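You operate a simulated robot arm through the tools that you are given. There is no shell and no other tool. Be economical: measure what you need, move in short steps, check, and stop when the job is done.

The job below is to be done with a simulated two-armed robot. You get a single attempt, and the scene is never put back.

JOB
Swap the blue hose coupler's dust plug for the nozzle and lock it.
Fine: hold the coupler while you pull; both arms end shut; the plug goes on the adapter rack. Set down upright: dust plug.

It is judged by the outcome, as a careful person would: the job done as asked, and still so three seconds after it is handed in. It fails if anything else is knocked over, pushed out of place, dropped, spilled or broken.

ROBOT AND FRAMES
Two 7-joint arms with two-finger parallel grippers on one trunk, on a base that drives. Base frame: it is fixed to the floor where the robot stands at the start and does not move with it; the origin is under the middle of the robot, x ahead of it, y to its left, z up; the surface under the hand at the start is at about z = 750. Readings come in mm, rad, newtons and seconds.
The left shoulder is at the start at [20, 170, 1153], the right one opposite. With the tool pointing down near the work surface each hand reaches from about 100 to 660 mm from the robot's upright axis, wherever it stands, measured 20 degrees to its own side. Places, roughly: mouth of the blue hose coupler [600, 100, 900]; red-tipped arm of the blue hose coupler [600, 100, 900]; top of the adapter rack [700, 200, 800]; yellow-tipped arm of the blue hose coupler [600, 200, 900]. Payload 3.8 kg a hand.
Tool frame (each hand has its own): the origin (TCP) lies between the finger pads and is the grasp point; the fingertips stand 30 mm ahead of it; z points along the fingers, y is the line along which they close. The gripper opens to 110 mm. The fingers are 20 mm wide and 10 mm thick; the gripper's body (48 by 112 mm) begins 55 mm behind the TCP.
Orientation is that of the tool frame in the base frame, as a unit quaternion [w, x, y, z]. With the fingers straight down and closing along the base's y, the tool's x points along the base's -x, its y along +y and its z along -z.

CONTROLS
- The arms move only by the tool jog_arm. It takes "left_targets", "right_targets" or both (then of equal length, played together; a hand with none holds still); each is a list of rows, each a list of 7 numbers: the shift along the base's x, y, z in units of 300 mm (1.0 is 300 mm), then the turn, a rotation vector about the base's x, y, z in units of 45 degrees (1.0 is 45 degrees), then the finger opening in mm, from 0 to 110. In form: [[dx, dy, dz, wx, wy, wz, gripper], ...]. A call has 1 to 10 rows; each row is the pose to reach, as a shift and turn from the pose commanded when the call began. A call with a number of a shift or a turn outside -1 to 1 is refused whole. A row lasts 0.2 s, in which the tool goes at most 50 mm and 0.15 rad; a call with a longer step from one row to the next is refused whole, and so is a gripper value outside its range. A pose out of reach is approached as far as the arm can. The call stops where the force on the tool passes 90 N (or 10 N more than at its start, if that is more) or the arm is blocked; 0.2 s more then pass. The fingers move at their own pace (about 72 mm/s each) and stop on an object; they squeeze with about 44 N. The grip force told is the motor's: it shows also when the fingers shut on nothing. Time passes only in rows, and 0.2 s behind the last, so rows that repeat a pose let the fingers close. The reply holds the time, the measured pose of the TCP, the force on the tool along the base axes, the opening and the grip force, in the units named above and with some noise, with the torque about the TCP (base axes, N m) and any sound that the robot's microphone picked up.
- Cameras (640 x 400 px; columns grow to the right, rows downward): "scene" is now at [108.9, 12.8, 1309.5]; the picture's right is [0.15, -0.99, 0.00], its down [-0.51, -0.07, -0.86] and it looks along [0.85, 0.13, -0.51] (base axes); focal length 288 px, centre (320, 200). "left" rides on the left gripper at [72, -17, -103] in its tool frame; the picture's right is [0.23, 0.97, 0.00], its down [-0.76, 0.18, -0.62] and it looks along [-0.61, 0.14, 0.78] (tool axes); focal length 222 px, centre (320, 200). "right" rides on the right gripper at [72, 17, -103] in its tool frame; the picture's right is [-0.23, 0.97, 0.00], its down [-0.76, -0.18, -0.62] and it looks along [-0.61, -0.14, 0.78] (tool axes); focal length 222 px, centre (320, 200). There is no depth. A picture from a camera that has moved, and an enlarged one, comes with that camera's place and axes in the base frame and with its lens.
- capture(camera): a new picture of that camera. The clock stands still meanwhile.
- move_column(by): slides the trunk up (or, below 0, down) by that many mm; the arms and the scene camera ride with it, the base frame stays. It gives what a move gives, with no picture.
- steer(legs): drives the robot by 1 to 6 legs, each [ahead, turn to the left] in mm and rad, along the robot's own axes; the way and the turn of a leg run together, so that a leg with both is an arc; at most 1500 mm and 3.142 rad a leg. The arms and the cameras ride along, it lands a little off, and it stops where it bumps. It gives what a move gives.
- turn_head(pan, tilt): turns the head with the scene camera to pan (to the left, within 1.396 rad either way) and tilt (down, from -0.506 to 1.204), counted from straight ahead of the robot. It gives what a move gives.
- inspect(camera, box): a new picture of the part [left, top, right, bottom] of that camera's present view, enlarged. The clock stands still meanwhile.
- job_done(): hands the job in; it is judged then, once.

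Go step by step. Nothing tells you exact positions but the pictures and the camera data: compare them with the known pose of the tool, close in by small moves and look again before you grip or let go. The budget is 120 turns and 92 pictures, counting those below and the enlarged ones. Unless the task says otherwise, let go and move clear before handing in, and close with one line.

The tools are called by a JSON object that holds its "method" and its "body". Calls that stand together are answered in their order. jog_arm: Moves the arms, as the interface text tells. Its arguments: {"type":"object","properties":{"left_targets":{"type":"array"},"right_targets":{"type":"array"}},"required":[]} The other tools are called the same way: move_column (by) slides the trunk up or down; steer (legs) drives the base; turn_head (pan, tilt) turns the head that bears the scene camera; capture (camera) takes a picture; inspect (camera, box) takes an enlarged picture of a part of a camera's view; job_done () hands the job in.

At the start:

```text
time_s: 0.0
left_tool_pos: [424.1, 357.1, 1144.8]
left_tcp_rot: [0.0, 0.0, 1.0, 0.0]
left_contact_force: [-0.4, -0.4, -0.5]
left_moment: [-0.02, 0.05, -0.02]
left_opening: 110.0
left_gripper_force: 0.0
right_tool_pos: [473.2, -95.1, 1111.7]
right_tcp_rot: [-0.001, 0.0, 1.0, 0.0]
right_contact_force: [0.6, -1.0, 0.2]
right_moment: [0.0, -0.02, 0.02]
right_opening: 110.1
right_gripper_force: 0.0
trunk travel left (down, up): [-250.0, 320.0]
robot x, y, heading: [-0.9, -3.2, 0.006]
head pan, tilt: [0.147, 0.538]
```

scene: 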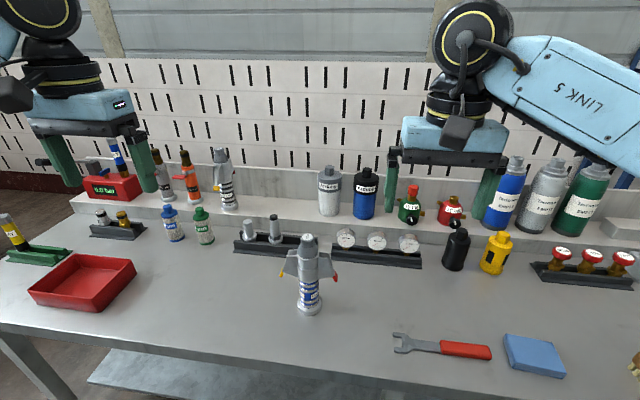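
right: 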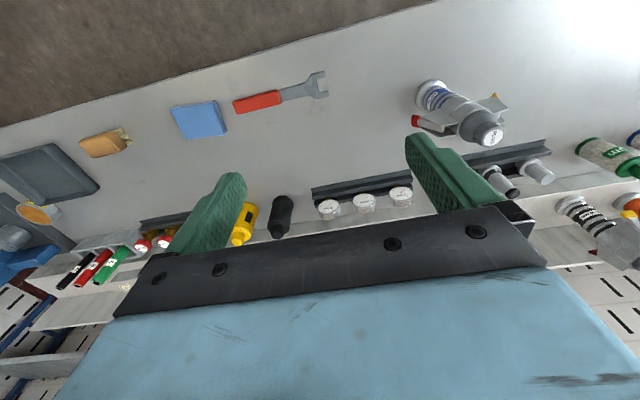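
left: 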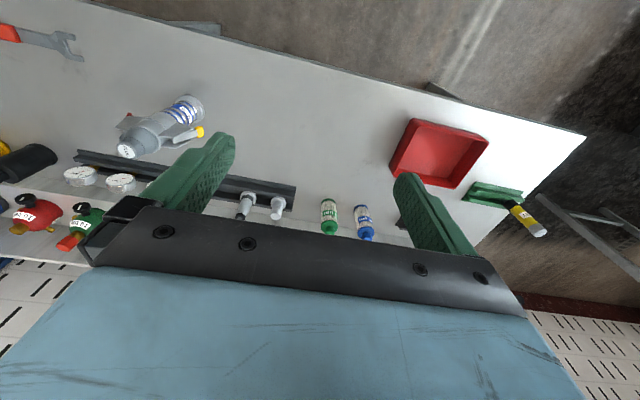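

I see the coupler standing in the middle of the bench with the adapter rack behind it on the left, holding two items. I'll look closer at both first.

{"method": "inspect", "body": {"camera": "scene", "box": [260, 210, 360, 330]}}

{"method": "inspect", "body": {"camera": "scene", "box": [220, 200, 440, 290]}}

{"method": "inspect", "body": {"camera": "left", "box": [60, 80, 320, 240]}}

{"method": "inspect", "body": {"camera": "right", "box": [390, 60, 580, 200]}}

```text
3.33 times, centred on (310, 270) of scene
camera zoom: at [108.9, 12.8, 1309.5], right [0.15, -0.99, 0.0], down [-0.51, -0.07, -0.86], along [0.85, 0.13, -0.51], focal length 958 px, centre (353, -33)
```

zoom: 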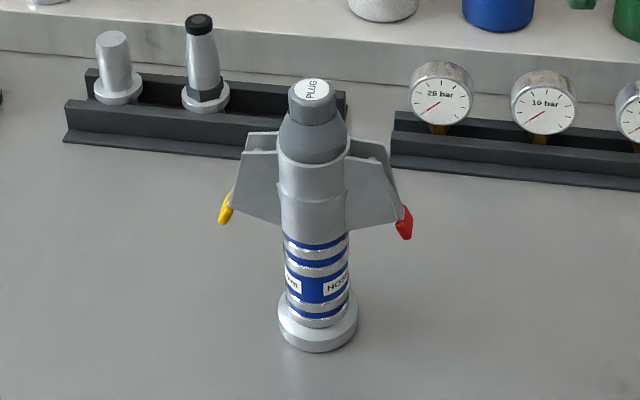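

```text
2.91 times, centred on (330, 245) of scene
camera zoom: at [108.9, 12.8, 1309.5], right [0.15, -0.99, 0.0], down [-0.51, -0.07, -0.86], along [0.85, 0.13, -0.51], focal length 836 px, centre (291, 69)
```

zoom: 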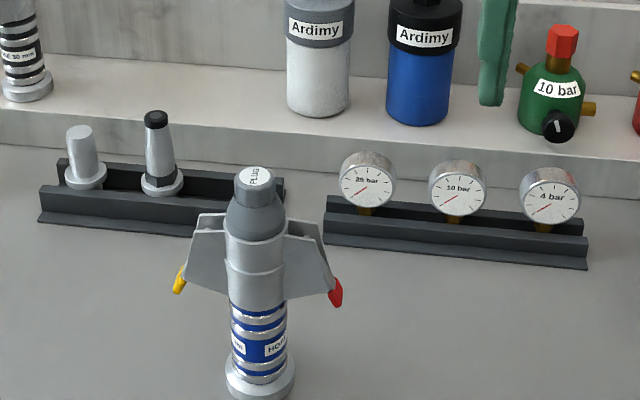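

```text
2.46 times, centred on (190, 160) of left
camera zoom: at [351.3, 340.3, 1247.9], right [-0.23, 0.97, 0.0], down [0.76, 0.18, 0.62], along [0.61, 0.14, -0.78], focal length 547 px, centre (640, 298)
```

zoom: 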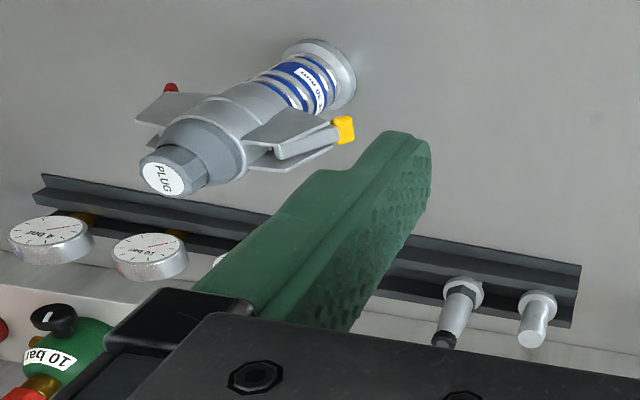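

```text
2.86 times, centred on (485, 130) of right
camera zoom: at [400.1, -77.5, 1215.3], right [0.23, 0.97, 0.0], down [0.76, -0.18, 0.62], along [0.61, -0.14, -0.78], focal length 635 px, centre (-151, 400)
```

zoom: 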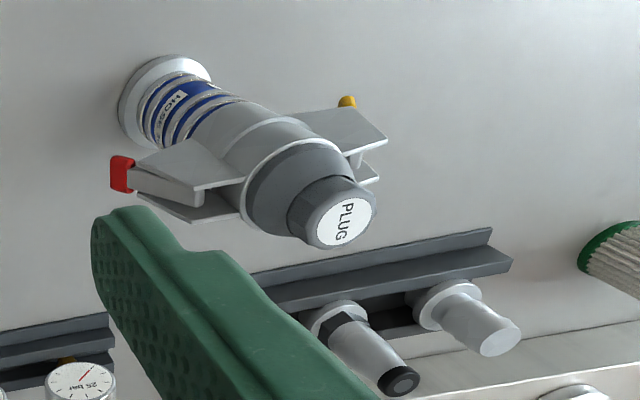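

The plug top is at about (556, 103, 956), the yellow tip near (550, 166, 858) and the red tip near (564, 50, 842). I'll bring the left camera closer to see how the arms work.

{"method": "jog_arm", "body": {"left_targets": [[0.008, -0.115, -0.1, 0, 0, 0, 110], [0.016, -0.23, -0.2, 0, 0, 0, 110], [0.024, -0.345, -0.3, 0, 0, 0, 110], [0.032, -0.46, -0.4, 0, 0, 0, 110], [0.04, -0.575, -0.5, 0, 0, 0, 110], [0.05, -0.69, -0.6, 0, 0, 0, 110]]}}

{"method": "capture", "body": {"camera": "left"}}

```text
time_s: 1.4
left_tool_pos: [440.9, 150.7, 963.4]
left_tcp_rot: [0.0, 0.001, 1.0, 0.0]
left_contact_force: [0.3, 0.1, -0.1]
left_moment: [0.03, 0.01, 0.02]
left_opening: 109.8
left_gripper_force: 0.0
right_tool_pos: [472.1, -95.8, 1112.1]
right_tcp_rot: [0.0, 0.0, 1.0, -0.001]
right_contact_force: [-0.8, 0.4, -0.2]
right_moment: [-0.02, 0.02, 0.04]
right_opening: 109.8
right_gripper_force: 0.1
trunk travel left (down, up): [-250.0, 320.0]
robot x, y, heading: [-0.6, -4.6, 0.001]
head pan, tilt: [0.147, 0.538]
```

```text
84 pictures are left
camera left: at [366.2, 132.9, 1068.2], right [-0.23, 0.97, 0.0], down [0.76, 0.18, 0.62], along [0.61, 0.14, -0.78], focal length 222 px, centre (320, 200)
```

left: 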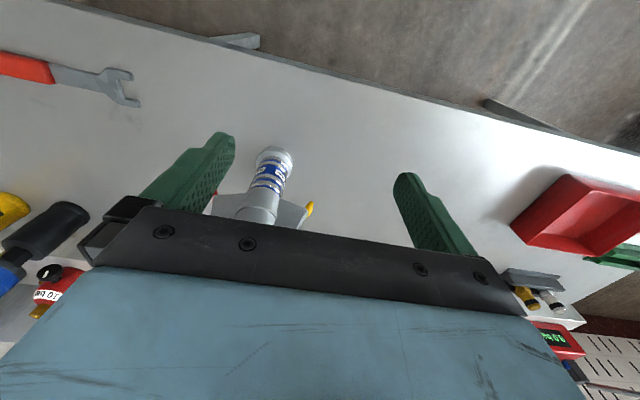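

The hand camera sees little from here, so I'll zoom tightly with the scene camera on the arms and on the rack.

{"method": "inspect", "body": {"camera": "scene", "box": [278, 230, 342, 290]}}

{"method": "inspect", "body": {"camera": "scene", "box": [230, 205, 310, 260]}}

{"method": "inspect", "body": {"camera": "right", "box": [400, 70, 520, 160]}}

```text
6.67 times, centred on (310, 260) of scene
camera zoom: at [109.2, 12.3, 1309.4], right [0.15, -0.99, 0.0], down [-0.51, -0.07, -0.86], along [0.85, 0.13, -0.51], focal length 1917 px, centre (387, -200)
```

zoom: 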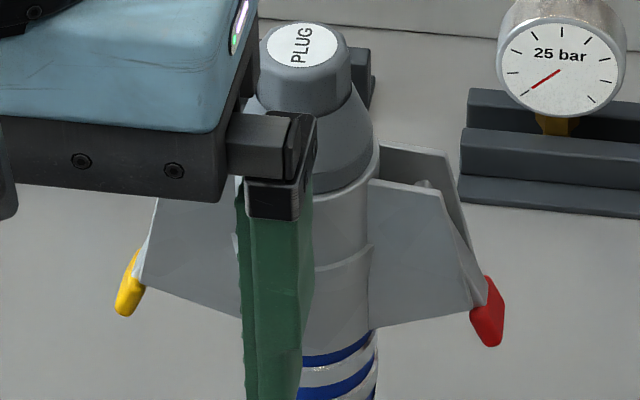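

```text
7.27 times, centred on (270, 232) of scene
camera zoom: at [109.2, 12.3, 1309.4], right [0.15, -0.99, 0.0], down [-0.51, -0.07, -0.86], along [0.85, 0.13, -0.51], focal length 2091 px, centre (684, -36)
```

zoom: 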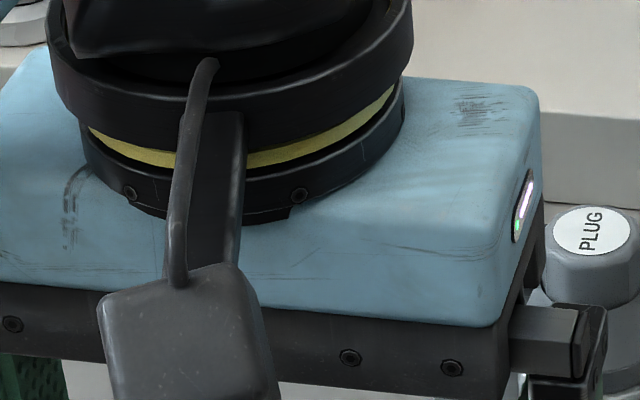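

```text
4.44 times, centred on (460, 115) of right
camera zoom: at [400.4, -78.0, 1215.2], right [0.23, 0.97, 0.0], down [0.76, -0.18, 0.62], along [0.61, -0.14, -0.78], focal length 987 px, centre (-302, 578)
```

zoom: 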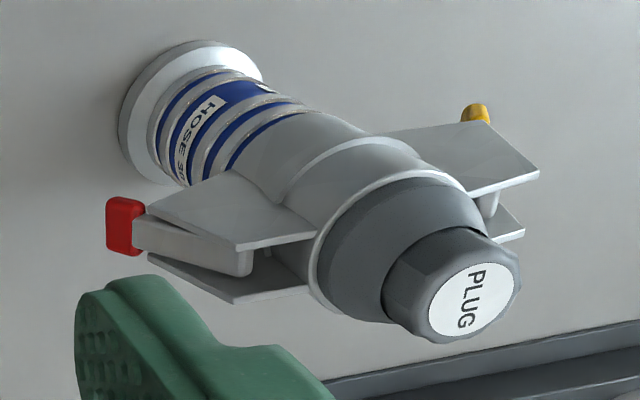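

The arms pivot near the top of the guards at about z 897, with their tips hanging down and out. I'll back the left hand off, bring the right hand in front tilted 30° below level, and use it to hold the coupler body.

{"method": "jog_arm", "body": {"left_targets": [[-0.03, 0.13, 0.06, 0, 0, 0, 110], [-0.06, 0.26, 0.12, 0, 0, 0, 110], [-0.08, 0.39, 0.18, 0, 0, 0, 110], [-0.1, 0.52, 0.24, 0, 0, 0, 110], [-0.1, 0.63, 0.3, 0, 0, 0, 110], [-0.1, 0.66, 0.35, 0, 0, 0, 110]], "right_targets": [[-0.06, 0, -0.04, 0, -0.17, 0, 80], [-0.12, 0.03, -0.1, 0, -0.34, 0, 80], [-0.18, 0.1, -0.2, 0, -0.51, 0, 80], [-0.24, 0.2, -0.3, 0, -0.67, 0, 80], [-0.26, 0.3, -0.4, 0, -0.84, 0, 80], [-0.26, 0.4, -0.5, 0, -1.0, 0, 80]]}}

```text
time_s: 2.8
left_tool_pos: [409.9, 350.7, 1069.1]
left_tcp_rot: [0.0, 0.0, 1.0, 0.0]
left_contact_force: [-0.1, -0.8, 0.5]
left_moment: [0.01, 0.01, 0.02]
left_opening: 110.0
left_gripper_force: 0.1
right_tool_pos: [395.8, 26.4, 960.8]
right_tcp_rot: [0.383, 0.0, 0.924, 0.001]
right_contact_force: [0.1, 0.5, 0.7]
right_moment: [0.01, 0.01, 0.01]
right_opening: 79.7
right_gripper_force: 0.0
trunk travel left (down, up): [-250.0, 320.0]
robot x, y, heading: [-2.1, 3.7, -0.001]
head pan, tilt: [0.147, 0.538]
```

The right hand is at a 45° tilt. I'll finish the tilt and move to the pre-grasp.

{"method": "jog_arm", "body": {"right_targets": [[0.0, 0.1, -0.1, 0, -0.16, 0, 80], [0.03, 0.2, -0.2, 0, -0.333, 0, 80], [0.06, 0.268, -0.29, 0, -0.333, 0, 80]]}}

{"method": "capture", "body": {"camera": "right"}}

{"method": "capture", "body": {"camera": "scene"}}

```text
time_s: 3.6
left_tool_pos: [409.8, 349.7, 1069.4]
left_tcp_rot: [0.0, 0.001, 1.0, 0.0]
left_contact_force: [-0.7, 0.4, 0.0]
left_moment: [0.0, 0.03, 0.0]
left_opening: 109.9
left_gripper_force: 0.0
right_tool_pos: [413.3, 106.1, 875.4]
right_tcp_rot: [0.501, 0.0, 0.865, 0.0]
right_contact_force: [0.4, 0.6, 0.1]
right_moment: [0.01, 0.0, -0.02]
right_opening: 80.1
right_gripper_force: 0.1
trunk travel left (down, up): [-250.0, 320.0]
robot x, y, heading: [1.3, -1.3, -0.003]
head pan, tilt: [0.147, 0.538]
```

```text
80 pictures are left
camera right: at [287.7, 123.1, 863.1], right [0.11, 0.97, 0.2], down [-0.16, -0.18, 0.97], along [0.98, -0.14, 0.14], focal length 222 px, centre (320, 200)
```

right: 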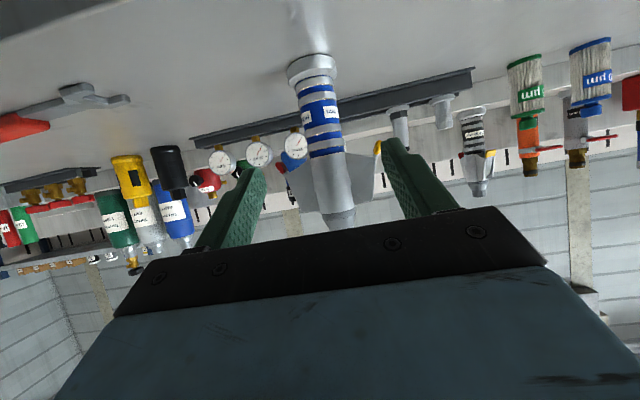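

```text
79 pictures are left
camera scene: at [108.9, 13.3, 1309.5], right [0.15, -0.99, 0.0], down [-0.51, -0.07, -0.86], along [0.85, 0.12, -0.51], focal length 288 px, centre (320, 200)
```

scene: 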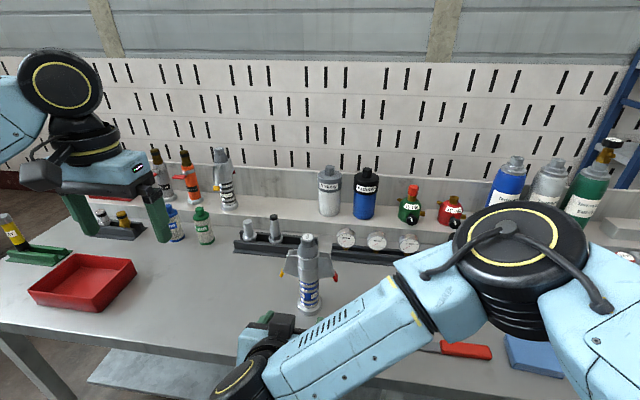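

The coupler axis is confirmed at y≈107. I'll advance along the fingers to the body below the guards.

{"method": "jog_arm", "body": {"right_targets": [[0.1, 0.003, -0.055, 0, 0, 0, 80], [0.22, 0.003, -0.11, 0, 0, 0, 80], [0.34, 0.003, -0.165, 0, 0, 0, 80], [0.46, 0.003, -0.222, 0, 0, 0, 80]]}}

{"method": "inspect", "body": {"camera": "scene", "box": [240, 220, 380, 330]}}

{"method": "capture", "body": {"camera": "right"}}

```text
time_s: 4.6
left_tool_pos: [410.0, 348.9, 1068.5]
left_tcp_rot: [0.0, 0.0, 1.0, 0.0]
left_contact_force: [0.3, -0.1, -0.1]
left_moment: [0.0, 0.0, -0.02]
left_opening: 110.0
left_gripper_force: 0.1
right_tool_pos: [552.2, 107.5, 809.4]
right_tcp_rot: [0.5, 0.0, 0.866, 0.0]
right_contact_force: [0.7, 0.4, -1.0]
right_moment: [0.01, -0.01, 0.04]
right_opening: 80.0
right_gripper_force: 0.1
trunk travel left (down, up): [-250.0, 320.0]
robot x, y, heading: [0.8, 2.8, -0.004]
head pan, tilt: [0.147, 0.538]
```

```text
3.64 times, centred on (310, 275) of scene
camera zoom: at [109.1, 12.9, 1309.4], right [0.15, -0.99, 0.0], down [-0.51, -0.07, -0.86], along [0.85, 0.13, -0.51], focal length 1045 px, centre (356, -73)
```

zoom: 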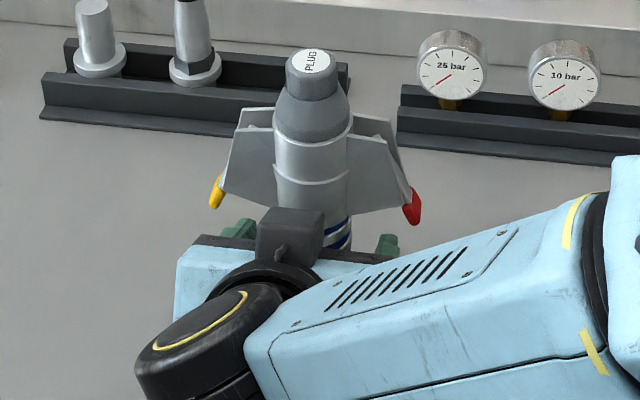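

```text
77 pictures are left
camera right: at [425.7, 123.8, 797.7], right [0.11, 0.97, 0.2], down [-0.16, -0.18, 0.97], along [0.98, -0.14, 0.13], focal length 222 px, centre (320, 200)
```

right: 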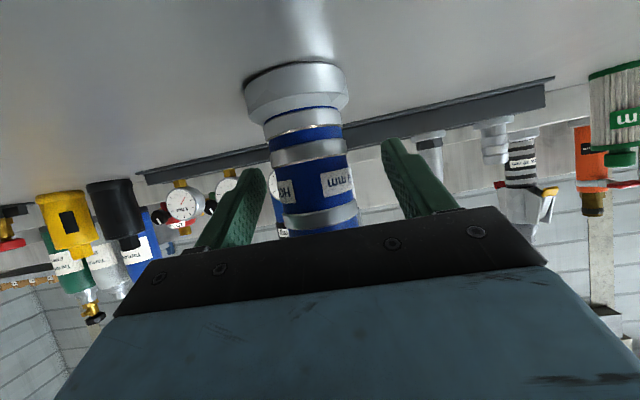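

The fingers straddle the blue body cleanly. I'll close to hold.

{"method": "jog_arm", "body": {"right_targets": [[0, 0, 0, 0, 0, 0, 50], [0, 0, 0, 0, 0, 0, 30], [0, 0, 0, 0, 0, 0, 30], [0, 0, 0, 0, 0, 0, 30]]}}

{"method": "inspect", "body": {"camera": "scene", "box": [270, 225, 350, 285]}}

{"method": "inspect", "body": {"camera": "scene", "box": [225, 205, 325, 265]}}

```text
time_s: 5.6
left_tool_pos: [409.8, 348.2, 1068.9]
left_tcp_rot: [0.001, -0.001, 1.0, 0.001]
left_contact_force: [0.2, 0.3, 0.0]
left_moment: [0.02, 0.01, 0.05]
left_opening: 110.2
left_gripper_force: 0.1
right_tool_pos: [550.5, 106.3, 808.5]
right_tcp_rot: [0.5, 0.0, 0.866, 0.0]
right_contact_force: [1.2, -3.5, 0.1]
right_moment: [-0.05, -0.12, -0.04]
right_opening: 41.4
right_gripper_force: 44.0
trunk travel left (down, up): [-250.0, 320.0]
robot x, y, heading: [3.8, -0.2, 0.004]
head pan, tilt: [0.147, 0.538]
```

```text
6.67 times, centred on (310, 255) of scene
camera zoom: at [109.1, 12.5, 1309.5], right [0.15, -0.99, 0.0], down [-0.51, -0.07, -0.86], along [0.85, 0.13, -0.51], focal length 1917 px, centre (387, -167)
```

zoom: 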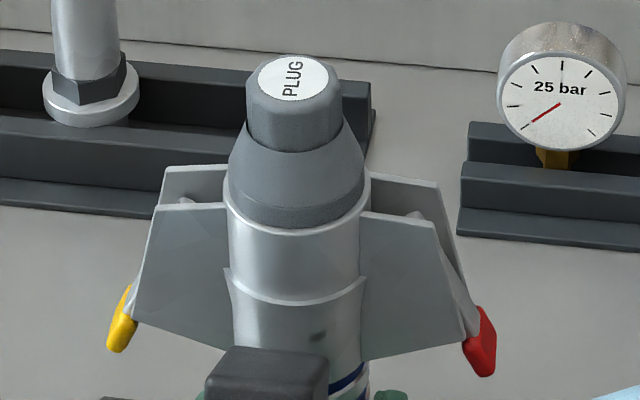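

```text
6.40 times, centred on (275, 235) of scene
camera zoom: at [109.1, 12.5, 1309.5], right [0.15, -0.99, 0.0], down [-0.51, -0.07, -0.86], along [0.85, 0.13, -0.51], focal length 1840 px, centre (608, -24)
```

zoom: 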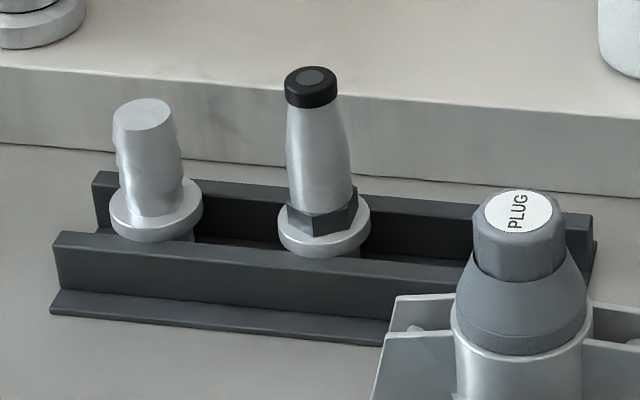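

The coupler is held, with the opening at 41 mm. The nozzle is the tapered piece with the hex and black tip; the other rack item is a ribbed tail. I'll rotate the left hand so the fingers close along x and bring it beside the yellow arm.

{"method": "jog_arm", "body": {"left_targets": [[0.05, -0.03, 0, 0, 0, -0.17, 60], [0.1, -0.06, 0, 0, 0, -0.34, 50], [0.2, -0.1, -0.05, 0, 0, -0.51, 40], [0.3, -0.14, -0.1, 0, 0, -0.68, 40], [0.4, -0.18, -0.15, 0, 0, -0.85, 40], [0.463, -0.22, -0.2, 0, 0, -1.0, 40]]}}

{"method": "jog_arm", "body": {"left_targets": [[0, -0.02, -0.03, 0, 0, -0.17, 40], [0, -0.04, -0.06, 0, 0, -0.34, 40], [0, -0.06, -0.09, 0, 0, -0.51, 40], [0, -0.08, -0.12, 0, 0, -0.68, 40], [0, -0.107, -0.163, 0, 0, -0.844, 40]]}}

{"method": "capture", "body": {"camera": "left"}}

{"method": "capture", "body": {"camera": "scene"}}

```text
time_s: 7.0
left_tool_pos: [546.8, 282.5, 1009.1]
left_tcp_rot: [-0.001, 0.383, 0.924, -0.001]
left_contact_force: [-0.4, -1.0, 1.3]
left_moment: [0.01, 0.0, -0.01]
left_opening: 40.0
left_gripper_force: 0.0
right_tool_pos: [550.6, 107.5, 807.9]
right_tcp_rot: [0.499, 0.0, 0.867, 0.0]
right_contact_force: [-2.9, -0.3, 0.1]
right_moment: [-0.15, 0.09, -0.05]
right_opening: 41.6
right_gripper_force: 43.9
trunk travel left (down, up): [-250.0, 320.0]
robot x, y, heading: [-1.4, 1.4, -0.001]
head pan, tilt: [0.147, 0.538]
```

```text
time_s: 8.2
left_tool_pos: [548.1, 250.7, 959.2]
left_tcp_rot: [0.0, 0.663, 0.749, 0.0]
left_contact_force: [-0.3, -0.3, -0.5]
left_moment: [-0.02, -0.02, -0.02]
left_opening: 40.0
left_gripper_force: 0.1
right_tool_pos: [551.4, 107.0, 809.3]
right_tcp_rot: [0.5, 0.0, 0.866, 0.0]
right_contact_force: [-2.0, 0.9, -0.3]
right_moment: [0.06, 0.09, 0.04]
right_opening: 41.5
right_gripper_force: 44.0
trunk travel left (down, up): [-250.0, 320.0]
robot x, y, heading: [-1.5, 0.7, 0.002]
head pan, tilt: [0.147, 0.538]
```

```text
74 pictures are left
camera left: at [521.7, 319.9, 1063.7], right [0.94, 0.34, 0.0], down [0.27, -0.73, 0.62], along [0.21, -0.59, -0.78], focal length 222 px, centre (320, 200)
```

left: 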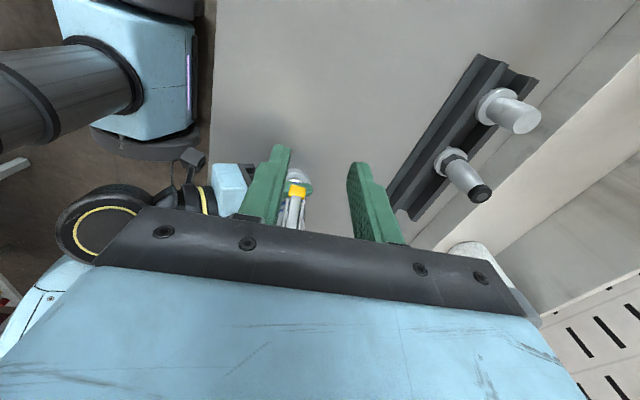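

```text
73 pictures are left
camera scene: at [108.8, 12.9, 1309.5], right [0.15, -0.99, 0.0], down [-0.51, -0.07, -0.86], along [0.85, 0.13, -0.51], focal length 288 px, centre (320, 200)
```

scene: 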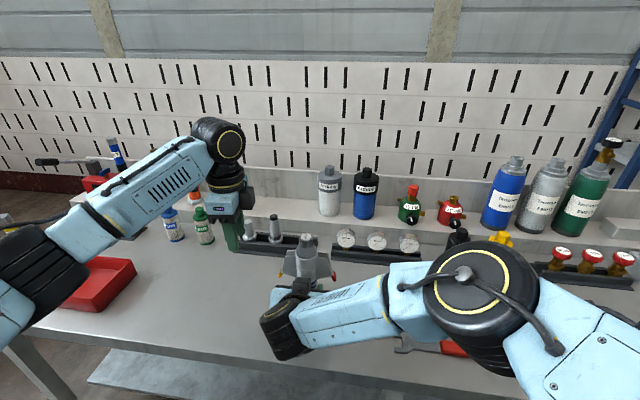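

The yellow tip triangulates to about (549, 165, 851). I'll lower beside it, then slide in so that it sits between the fingers.

{"method": "jog_arm", "body": {"left_targets": [[0.003, -0.12, -0.08, 0, 0, 0, 40], [0.005, -0.22, -0.18, 0, 0, 0, 40], [0.005, -0.23, -0.28, 0, 0, 0, 40], [0.005, -0.23, -0.36, 0, 0, 0, 40], [0.005, -0.265, -0.36, 0, 0, 0, 40]]}}

{"method": "inspect", "body": {"camera": "left", "box": [220, 100, 420, 240]}}

{"method": "inspect", "body": {"camera": "scene", "box": [260, 220, 350, 290]}}

```text
time_s: 9.4
left_tool_pos: [549.4, 173.8, 851.2]
left_tcp_rot: [-0.002, 0.661, 0.751, 0.001]
left_contact_force: [2.3, 9.5, 0.0]
left_moment: [-0.57, 0.14, 0.14]
left_opening: 39.8
left_gripper_force: 0.1
right_tool_pos: [550.9, 106.1, 808.3]
right_tcp_rot: [0.5, 0.002, 0.866, -0.001]
right_contact_force: [-5.0, -7.3, -0.8]
right_moment: [0.9, -0.1, -0.03]
right_opening: 41.5
right_gripper_force: 43.2
trunk travel left (down, up): [-250.0, 320.0]
robot x, y, heading: [1.0, 1.8, 0.0]
head pan, tilt: [0.147, 0.538]
```

```text
2.86 times, centred on (320, 170) of left
camera zoom: at [523.4, 242.5, 955.6], right [0.94, 0.35, 0.0], down [0.27, -0.73, 0.62], along [0.22, -0.58, -0.78], focal length 635 px, centre (320, 286)
```

zoom: 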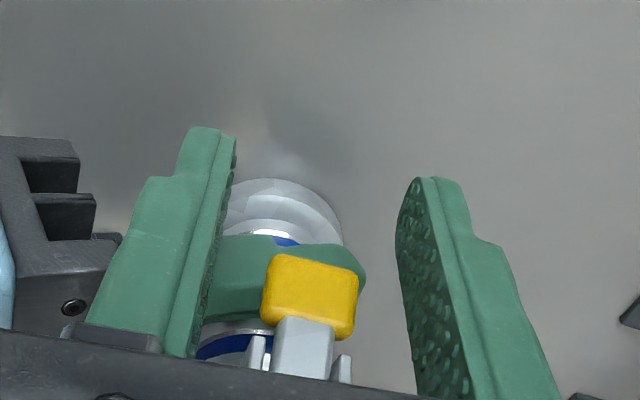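

```text
5.71 times, centred on (305, 255) of scene
camera zoom: at [108.7, 13.1, 1309.5], right [0.15, -0.99, 0.0], down [-0.51, -0.07, -0.86], along [0.85, 0.13, -0.51], focal length 1643 px, centre (406, -114)
```

zoom: 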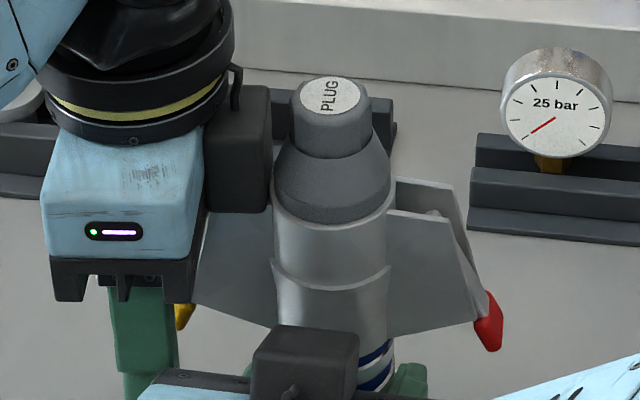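

The grip zone looks right, but the box on the gripper's inner side touches the dome. I'll back off, lean the hand outward by 25° and come in again.

{"method": "jog_arm", "body": {"left_targets": [[0, 0.05, 0, 0, 0, 0, 40], [0, 0.06, 0, -0.18, 0, 0, 40], [0, 0.06, 0, -0.37, 0, 0, 40], [0, 0.06, 0, -0.556, 0, 0, 40], [0, 0.02, 0, -0.556, 0, 0, 40], [0, -0.007, 0, -0.556, 0, 0, 40]]}}

{"method": "inspect", "body": {"camera": "left", "box": [220, 100, 420, 240]}}

{"method": "inspect", "body": {"camera": "scene", "box": [260, 220, 350, 290]}}

```text
time_s: 10.8
left_tool_pos: [550.3, 169.0, 850.8]
left_tcp_rot: [0.143, 0.646, 0.732, -0.163]
left_contact_force: [0.5, -0.4, 0.8]
left_moment: [0.02, -0.03, 0.02]
left_opening: 40.0
left_gripper_force: 0.0
right_tool_pos: [552.1, 106.8, 808.6]
right_tcp_rot: [0.5, 0.0, 0.866, 0.0]
right_contact_force: [0.8, 0.3, -0.4]
right_moment: [-0.03, -0.09, 0.0]
right_opening: 41.5
right_gripper_force: 43.6
trunk travel left (down, up): [-250.0, 320.0]
robot x, y, heading: [-2.9, 0.8, -0.001]
head pan, tilt: [0.147, 0.538]
```

```text
2.86 times, centred on (320, 170) of left
camera zoom: at [523.9, 275.4, 916.2], right [0.94, 0.31, -0.15], down [0.27, -0.4, 0.88], along [0.21, -0.86, -0.46], focal length 635 px, centre (320, 286)
```

zoom: 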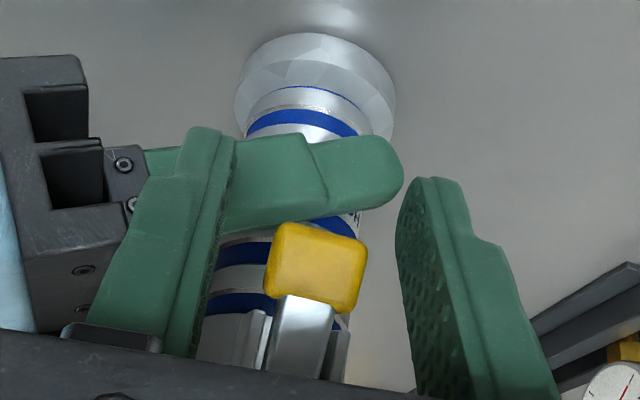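

```text
5.71 times, centred on (305, 255) of scene
camera zoom: at [109.1, 12.8, 1309.4], right [0.15, -0.99, 0.0], down [-0.51, -0.07, -0.86], along [0.85, 0.13, -0.51], focal length 1643 px, centre (406, -114)
```

zoom: 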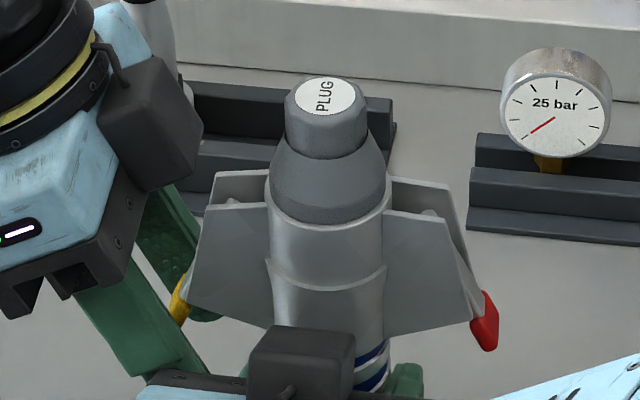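

It's clear of contact now and the yellow tip is between the pads. I'll pinch it.

{"method": "jog_arm", "body": {"left_targets": [[0, 0, 0, 0, 0, 0, 10], [0, 0, 0, 0, 0, 0, 8], [0, 0, 0, 0, 0, 0, 8]]}}

{"method": "inspect", "body": {"camera": "left", "box": [220, 100, 420, 240]}}

```text
time_s: 11.6
left_tool_pos: [550.3, 168.9, 852.0]
left_tcp_rot: [0.144, 0.647, 0.731, -0.162]
left_contact_force: [1.9, 0.6, 0.1]
left_moment: [0.02, -0.5, -0.28]
left_opening: 19.7
left_gripper_force: 44.2
right_tool_pos: [551.3, 106.1, 809.3]
right_tcp_rot: [0.5, 0.0, 0.866, 0.0]
right_contact_force: [-0.1, -1.2, -0.4]
right_moment: [0.03, 0.27, 0.39]
right_opening: 41.6
right_gripper_force: 43.8
trunk travel left (down, up): [-250.0, 320.0]
robot x, y, heading: [-1.9, 1.9, 0.005]
head pan, tilt: [0.147, 0.538]
```

```text
2.86 times, centred on (320, 170) of left
camera zoom: at [524.0, 275.4, 916.4], right [0.94, 0.31, -0.15], down [0.27, -0.4, 0.88], along [0.21, -0.86, -0.46], focal length 635 px, centre (320, 286)
```

zoom: 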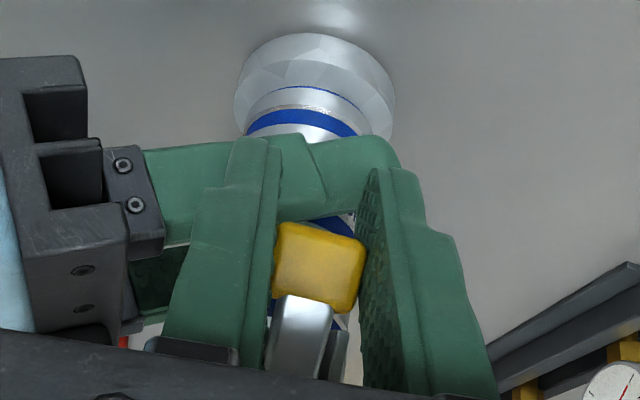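

Pinched at 19.7 mm. I'll start lifting the tip along the arc about its pivot and watch the force.

{"method": "jog_arm", "body": {"left_targets": [[-0.002, 0.018, 0.013, 0, 0, 0, 8], [-0.005, 0.036, 0.028, 0, 0, 0, 8], [-0.008, 0.064, 0.065, 0, 0, 0, 8]]}}

{"method": "inspect", "body": {"camera": "scene", "box": [260, 220, 350, 290]}}

```text
time_s: 12.4
left_tool_pos: [548.3, 188.7, 871.4]
left_tcp_rot: [0.142, 0.647, 0.731, -0.163]
left_contact_force: [9.1, -7.2, -21.7]
left_moment: [1.23, -0.42, -0.22]
left_opening: 19.5
left_gripper_force: 44.0
right_tool_pos: [551.4, 107.6, 809.9]
right_tcp_rot: [0.501, -0.001, 0.865, 0.001]
right_contact_force: [-9.2, 7.7, 16.7]
right_moment: [0.03, -0.09, 0.95]
right_opening: 41.2
right_gripper_force: 44.3
trunk travel left (down, up): [-250.0, 320.0]
robot x, y, heading: [2.4, 1.1, -0.0]
head pan, tilt: [0.147, 0.538]
```

```text
5.71 times, centred on (305, 255) of scene
camera zoom: at [109.2, 13.0, 1309.4], right [0.15, -0.99, 0.0], down [-0.51, -0.07, -0.86], along [0.85, 0.13, -0.51], focal length 1643 px, centre (406, -114)
```

zoom: 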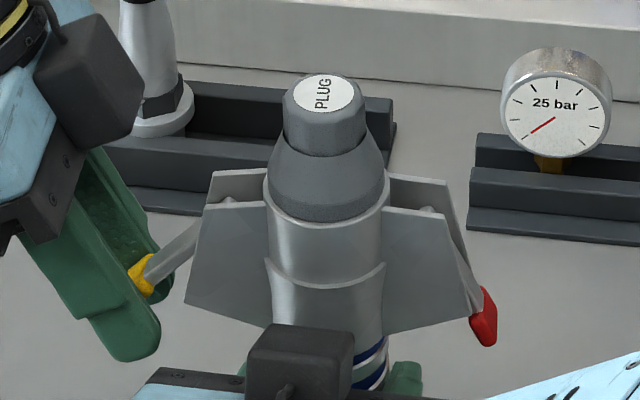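

The yellow arm swings outward nicely. I'll continue the arc up past horizontal.

{"method": "jog_arm", "body": {"left_targets": [[-0.001, 0.015, 0.018, 0.05, 0, 0, 8], [-0.003, 0.027, 0.043, 0.15, 0, 0, 8], [-0.004, 0.034, 0.07, 0.25, 0, 0, 8], [-0.004, 0.036, 0.103, 0.33, 0, 0, 8], [-0.004, 0.034, 0.135, 0.42, 0, 0, 8], [-0.003, 0.026, 0.163, 0.5, 0, 0, 8]]}}

{"method": "inspect", "body": {"camera": "scene", "box": [260, 220, 350, 290]}}

```text
time_s: 13.8
left_tool_pos: [546.4, 196.9, 919.0]
left_tcp_rot: [0.013, 0.661, 0.75, -0.017]
left_contact_force: [-2.6, 6.4, -20.2]
left_moment: [1.25, -0.02, -0.38]
left_opening: 18.9
left_gripper_force: 43.4
right_tool_pos: [552.4, 104.5, 808.9]
right_tcp_rot: [0.501, 0.003, 0.866, -0.002]
right_contact_force: [1.8, -8.1, 14.8]
right_moment: [1.31, 0.4, 0.21]
right_opening: 41.4
right_gripper_force: 44.5
trunk travel left (down, up): [-250.0, 320.0]
robot x, y, heading: [0.5, -0.7, -0.002]
head pan, tilt: [0.147, 0.538]
```

```text
5.71 times, centred on (305, 255) of scene
camera zoom: at [109.3, 12.7, 1309.4], right [0.15, -0.99, 0.0], down [-0.51, -0.07, -0.86], along [0.85, 0.13, -0.51], focal length 1643 px, centre (406, -114)
```

zoom: 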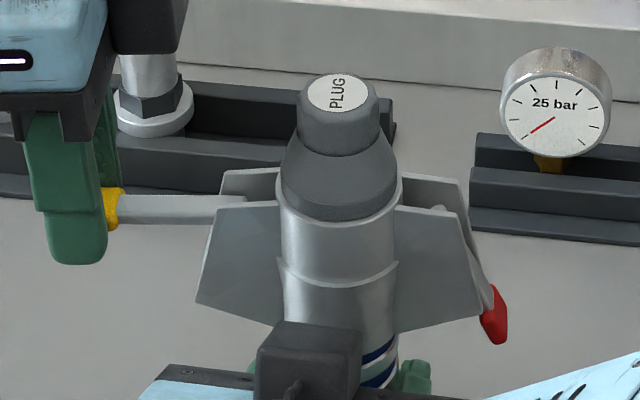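

The arm is past horizontal. I'll go a little farther to find its stop.

{"method": "jog_arm", "body": {"left_targets": [[0, 0.01, 0.01, 0, 0, 0, 8], [0, 0.003, 0.04, 0.05, 0, 0, 8], [0, -0.015, 0.06, 0.1, 0, 0, 8]]}}

{"method": "inspect", "body": {"camera": "scene", "box": [260, 220, 350, 290]}}

```text
time_s: 14.6
left_tool_pos: [545.9, 191.8, 937.2]
left_tcp_rot: [-0.013, 0.662, 0.749, 0.012]
left_contact_force: [-9.0, 10.5, -18.2]
left_moment: [1.35, 0.42, -0.35]
left_opening: 19.0
left_gripper_force: 43.7
right_tool_pos: [552.0, 104.7, 809.0]
right_tcp_rot: [0.501, 0.002, 0.866, -0.001]
right_contact_force: [9.0, -11.4, 13.7]
right_moment: [1.45, 0.78, -0.45]
right_opening: 41.5
right_gripper_force: 44.3
trunk travel left (down, up): [-250.0, 320.0]
robot x, y, heading: [-0.4, -0.9, 0.001]
head pan, tilt: [0.147, 0.538]
```

```text
5.71 times, centred on (305, 255) of scene
camera zoom: at [109.3, 12.7, 1309.4], right [0.15, -0.99, 0.0], down [-0.51, -0.07, -0.86], along [0.85, 0.13, -0.51], focal length 1643 px, centre (406, -114)
```

zoom: 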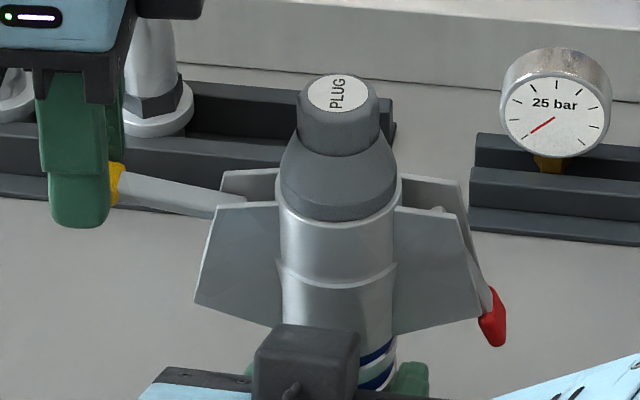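

The arm moves freely and is well past 90° of swing. I'll release it and see whether it stays.

{"method": "jog_arm", "body": {"left_targets": [[0, 0, 0, 0, 0, 0, 40], [0, 0, 0, 0, 0, 0, 40], [0, 0.1, 0.0, 0, 0, 0, 40], [0, 0.2, 0.05, 0, 0, 0, 40], [0, 0.28, 0.15, 0, 0, 0, 40], [0, 0.3, 0.3, 0, 0, 0, 40], [0, 0.3, 0.45, 0, 0, 0, 40]]}}

{"method": "inspect", "body": {"camera": "scene", "box": [250, 215, 350, 290]}}

```text
time_s: 16.2
left_tool_pos: [545.0, 282.8, 1072.7]
left_tcp_rot: [-0.012, 0.663, 0.749, 0.013]
left_contact_force: [-0.3, -0.4, -0.4]
left_moment: [0.05, 0.02, 0.0]
left_opening: 40.2
left_gripper_force: 0.1
right_tool_pos: [549.4, 106.8, 807.5]
right_tcp_rot: [0.499, -0.001, 0.867, 0.001]
right_contact_force: [-3.0, -5.8, 2.6]
right_moment: [-0.42, 0.07, -0.15]
right_opening: 41.6
right_gripper_force: 43.8
trunk travel left (down, up): [-250.0, 320.0]
robot x, y, heading: [0.8, 0.7, -0.0]
head pan, tilt: [0.147, 0.538]
```

```text
5.33 times, centred on (300, 252) of scene
camera zoom: at [108.5, 12.5, 1309.5], right [0.15, -0.99, 0.0], down [-0.51, -0.07, -0.86], along [0.85, 0.13, -0.51], focal length 1533 px, centre (427, -80)
```

zoom: 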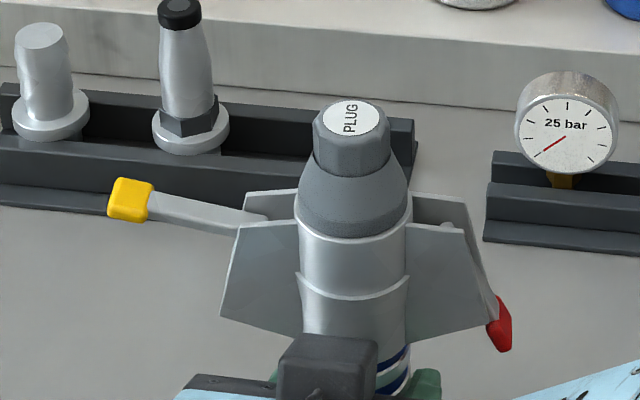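

The yellow arm stays open. Next I'll carry the left hand over to the red side with a mirrored lean and check clearances from above.

{"method": "jog_arm", "body": {"left_targets": [[0.01, -0.1, 0.05, 0, 0, 0, 40], [0.02, -0.25, 0.08, 0, 0, 0, 40], [0.03, -0.4, 0.08, 0.15, 0, 0, 40], [0.04, -0.55, 0.08, 0.3, 0, 0, 40], [0.05, -0.7, 0.05, 0.4, 0, 0, 40], [0.06, -0.83, -0.05, 0.5, 0, 0, 40], [0.06, -0.86, -0.2, 0.5, 0, 0, 40], [0.06, -0.86, -0.33, 0.5, 0, 0, 40]]}}

{"method": "capture", "body": {"camera": "scene"}}

{"method": "capture", "body": {"camera": "left"}}

```text
time_s: 18.0
left_tool_pos: [564.1, 23.9, 975.2]
left_tcp_rot: [-0.141, 0.648, 0.732, 0.158]
left_contact_force: [0.3, 1.3, -0.3]
left_moment: [0.04, -0.02, 0.0]
left_opening: 40.2
left_gripper_force: 0.0
right_tool_pos: [550.7, 107.1, 808.9]
right_tcp_rot: [0.5, 0.0, 0.866, 0.0]
right_contact_force: [0.5, 0.3, -4.9]
right_moment: [-0.01, 0.03, 0.01]
right_opening: 41.2
right_gripper_force: 43.7
trunk travel left (down, up): [-250.0, 320.0]
robot x, y, heading: [1.9, 3.4, 0.002]
head pan, tilt: [0.147, 0.538]
```

```text
63 pictures are left
camera scene: at [109.3, 12.8, 1309.4], right [0.15, -0.99, 0.0], down [-0.51, -0.07, -0.86], along [0.85, 0.13, -0.51], focal length 288 px, centre (320, 200)
```

scene: 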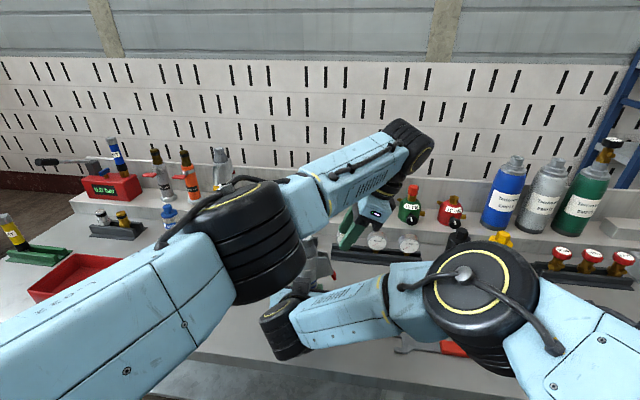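

```text
62 pictures are left
camera left: at [537.7, 43.5, 1098.6], right [0.94, 0.31, 0.14], down [0.27, -0.93, 0.26], along [0.21, -0.21, -0.95], focal length 222 px, centre (320, 200)
```

left: 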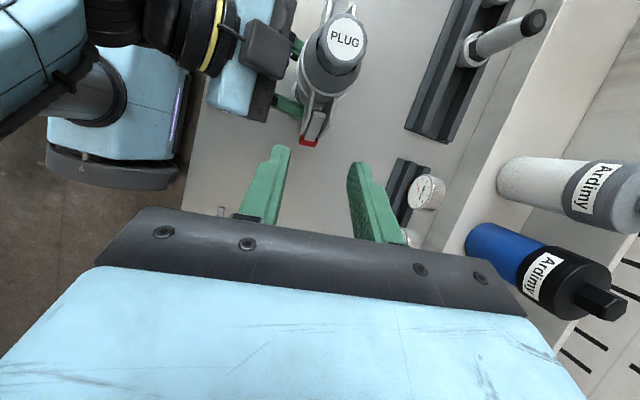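

Clearances look adequate: the left forearm passes in front of the plug and well above the right one. I'll descend beside the red tip and slide in.

{"method": "jog_arm", "body": {"left_targets": [[0, -0.02, -0.12, 0, 0, 0, 40], [-0.005, -0.02, -0.24, 0, 0, 0, 40], [-0.005, 0.0, -0.34, 0, 0, 0, 40], [-0.005, 0.02, -0.417, 0, 0, 0, 40], [-0.005, 0.05, -0.417, 0, 0, 0, 40], [-0.005, 0.075, -0.417, 0, 0, 0, 40]]}}

{"method": "capture", "body": {"camera": "left"}}

{"method": "capture", "body": {"camera": "scene"}}

```text
time_s: 19.4
left_tool_pos: [562.2, 46.4, 849.8]
left_tcp_rot: [-0.141, 0.648, 0.732, 0.158]
left_contact_force: [-0.8, -0.5, 1.1]
left_moment: [0.01, 0.03, 0.02]
left_opening: 40.0
left_gripper_force: 0.1
left hand out of reach, approached as far as the arm can: row 2, 3, 4
right_tool_pos: [550.5, 107.1, 808.3]
right_tcp_rot: [0.5, 0.0, 0.866, 0.001]
right_contact_force: [0.6, 0.7, -5.1]
right_moment: [-0.03, 0.0, -0.02]
right_opening: 41.5
right_gripper_force: 43.7
trunk travel left (down, up): [-250.0, 320.0]
robot x, y, heading: [2.5, 2.1, 0.001]
head pan, tilt: [0.147, 0.538]
```

```text
61 pictures are left
camera left: at [536.4, 66.6, 972.5], right [0.94, 0.31, 0.14], down [0.27, -0.93, 0.26], along [0.21, -0.21, -0.95], focal length 222 px, centre (320, 200)
```

left: 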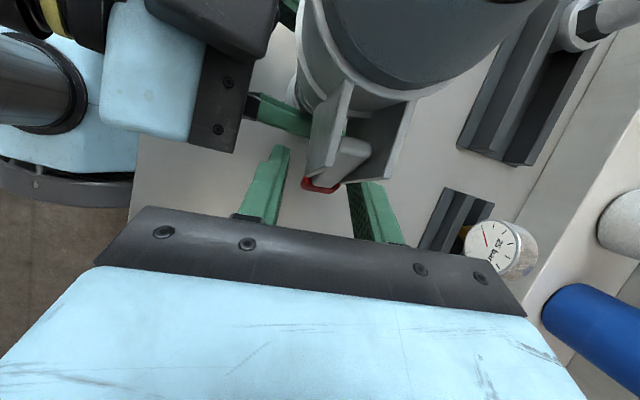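

```text
60 pictures are left
camera scene: at [109.3, 13.2, 1309.4], right [0.15, -0.99, 0.0], down [-0.51, -0.07, -0.86], along [0.85, 0.12, -0.51], focal length 288 px, centre (320, 200)
```

scene: 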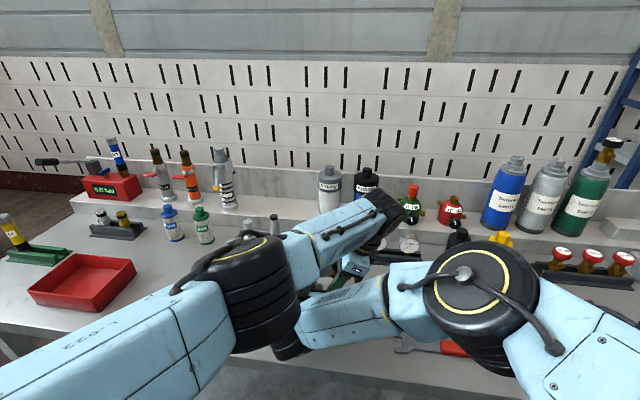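

The red tip sits centred between the fingers. I'll pinch it.

{"method": "jog_arm", "body": {"left_targets": [[0, 0, 0, 0, 0, 0, 10], [0, 0, 0, 0, 0, 0, 8], [0, 0, 0, 0, 0, 0, 8]]}}

{"method": "inspect", "body": {"camera": "left", "box": [220, 100, 420, 240]}}

```text
time_s: 20.2
left_tool_pos: [561.7, 47.0, 848.6]
left_tcp_rot: [-0.141, 0.647, 0.732, 0.157]
left_contact_force: [-11.2, -2.2, 5.8]
left_moment: [0.03, 0.63, -0.01]
left_opening: 19.4
left_gripper_force: 43.7
right_tool_pos: [552.4, 106.9, 808.8]
right_tcp_rot: [0.5, 0.0, 0.866, -0.001]
right_contact_force: [11.3, 1.3, -10.4]
right_moment: [0.23, -0.03, 0.75]
right_opening: 41.2
right_gripper_force: 43.6
trunk travel left (down, up): [-250.0, 320.0]
robot x, y, heading: [-1.7, 2.2, -0.0]
head pan, tilt: [0.147, 0.538]
```

```text
2.86 times, centred on (320, 170) of left
camera zoom: at [536.1, 66.0, 972.7], right [0.94, 0.31, 0.14], down [0.27, -0.93, 0.26], along [0.21, -0.21, -0.95], focal length 635 px, centre (320, 286)
```

zoom: 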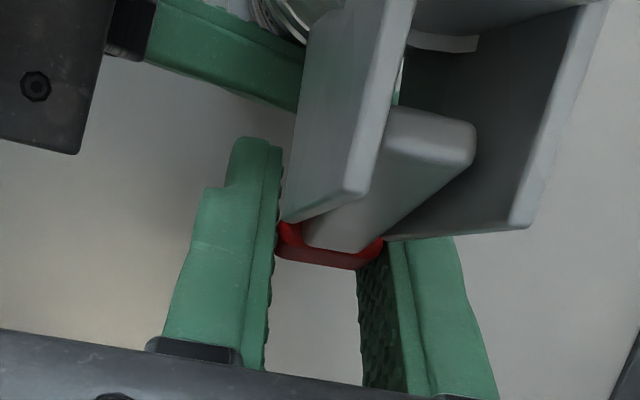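

Pinched at 19.4 mm, the same as the yellow. I'll lift along the mirrored arc, straightening the lean as it goes.

{"method": "jog_arm", "body": {"left_targets": [[0.003, -0.023, 0.018, -0.06, 0, 0, 8], [0.006, -0.046, 0.04, -0.14, 0, 0, 8], [0.01, -0.076, 0.073, -0.25, 0, 0, 8]]}}

{"method": "inspect", "body": {"camera": "left", "box": [220, 100, 420, 240]}}

```text
time_s: 21.0
left_tool_pos: [566.5, 23.9, 870.2]
left_tcp_rot: [-0.077, 0.658, 0.745, 0.084]
left_contact_force: [-7.5, 10.2, -18.7]
left_moment: [-1.2, -0.03, -0.05]
left_opening: 19.5
left_gripper_force: 44.1
right_tool_pos: [551.9, 106.3, 809.5]
right_tcp_rot: [0.501, 0.001, 0.865, -0.001]
right_contact_force: [6.9, -9.4, 13.2]
right_moment: [0.24, 0.27, 0.5]
right_opening: 41.2
right_gripper_force: 44.3
trunk travel left (down, up): [-250.0, 320.0]
robot x, y, heading: [2.8, -0.3, -0.003]
head pan, tilt: [0.147, 0.538]
```

```text
2.86 times, centred on (320, 170) of left
camera zoom: at [539.6, 67.5, 987.7], right [0.94, 0.34, 0.08], down [0.27, -0.86, 0.44], along [0.21, -0.39, -0.9], focal length 635 px, centre (320, 286)
```

zoom: 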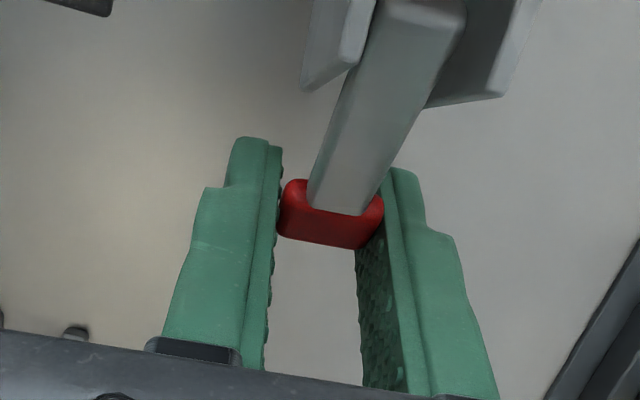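

The red arm follows. I'll continue over the top of the arc.

{"method": "jog_arm", "body": {"left_targets": [[0.001, -0.013, 0.02, -0.08, 0, 0, 8], [0.003, -0.022, 0.042, -0.17, 0, 0, 8], [0.004, -0.031, 0.072, -0.27, 0, 0, 8], [0.004, -0.033, 0.103, -0.37, 0, 0, 8], [0.004, -0.03, 0.135, -0.46, 0, 0, 8], [0.003, -0.022, 0.165, -0.55, 0, 0, 8], [0.001, -0.002, 0.205, -0.62, 0, 0, 8], [-0.001, 0.015, 0.227, -0.68, 0, 0, 8]]}}

{"method": "inspect", "body": {"camera": "left", "box": [220, 60, 420, 240]}}

{"method": "inspect", "body": {"camera": "scene", "box": [240, 180, 440, 300]}}

```text
time_s: 22.8
left_tool_pos: [566.2, 27.7, 939.6]
left_tcp_rot: [0.1, 0.655, 0.74, -0.114]
left_contact_force: [5.1, -12.0, -21.7]
left_moment: [-1.14, -0.39, 0.22]
left_opening: 18.8
left_gripper_force: 44.2
right_tool_pos: [549.5, 108.5, 808.0]
right_tcp_rot: [0.5, -0.002, 0.866, 0.001]
right_contact_force: [-5.3, 11.8, 16.1]
right_moment: [-2.13, -0.66, -0.4]
right_opening: 42.7
right_gripper_force: 44.4
trunk travel left (down, up): [-250.0, 320.0]
robot x, y, heading: [-1.6, -2.6, 0.0]
head pan, tilt: [0.147, 0.538]
```

```text
2.22 times, centred on (320, 150) of left
camera zoom: at [539.5, 124.7, 1017.1], right [0.94, 0.33, -0.1], down [0.27, -0.51, 0.82], along [0.21, -0.79, -0.57], focal length 494 px, centre (320, 311)
```

zoom: 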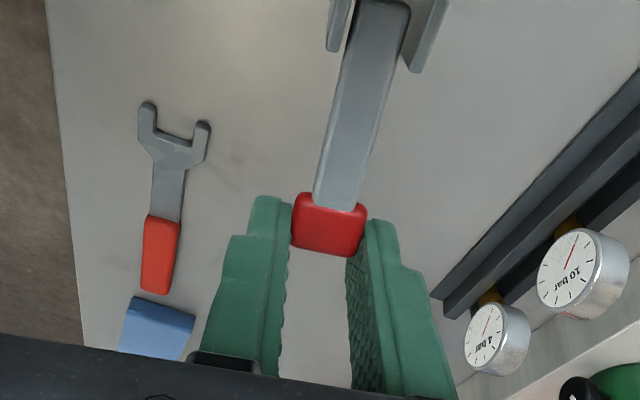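

```text
3.20 times, centred on (340, 240) of scene
camera zoom: at [109.3, 13.1, 1309.4], right [0.15, -0.99, 0.0], down [-0.51, -0.07, -0.86], along [0.85, 0.12, -0.51], focal length 920 px, centre (256, 72)
```

zoom: 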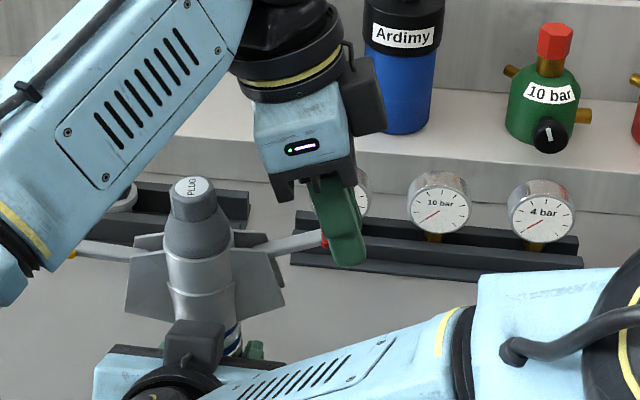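

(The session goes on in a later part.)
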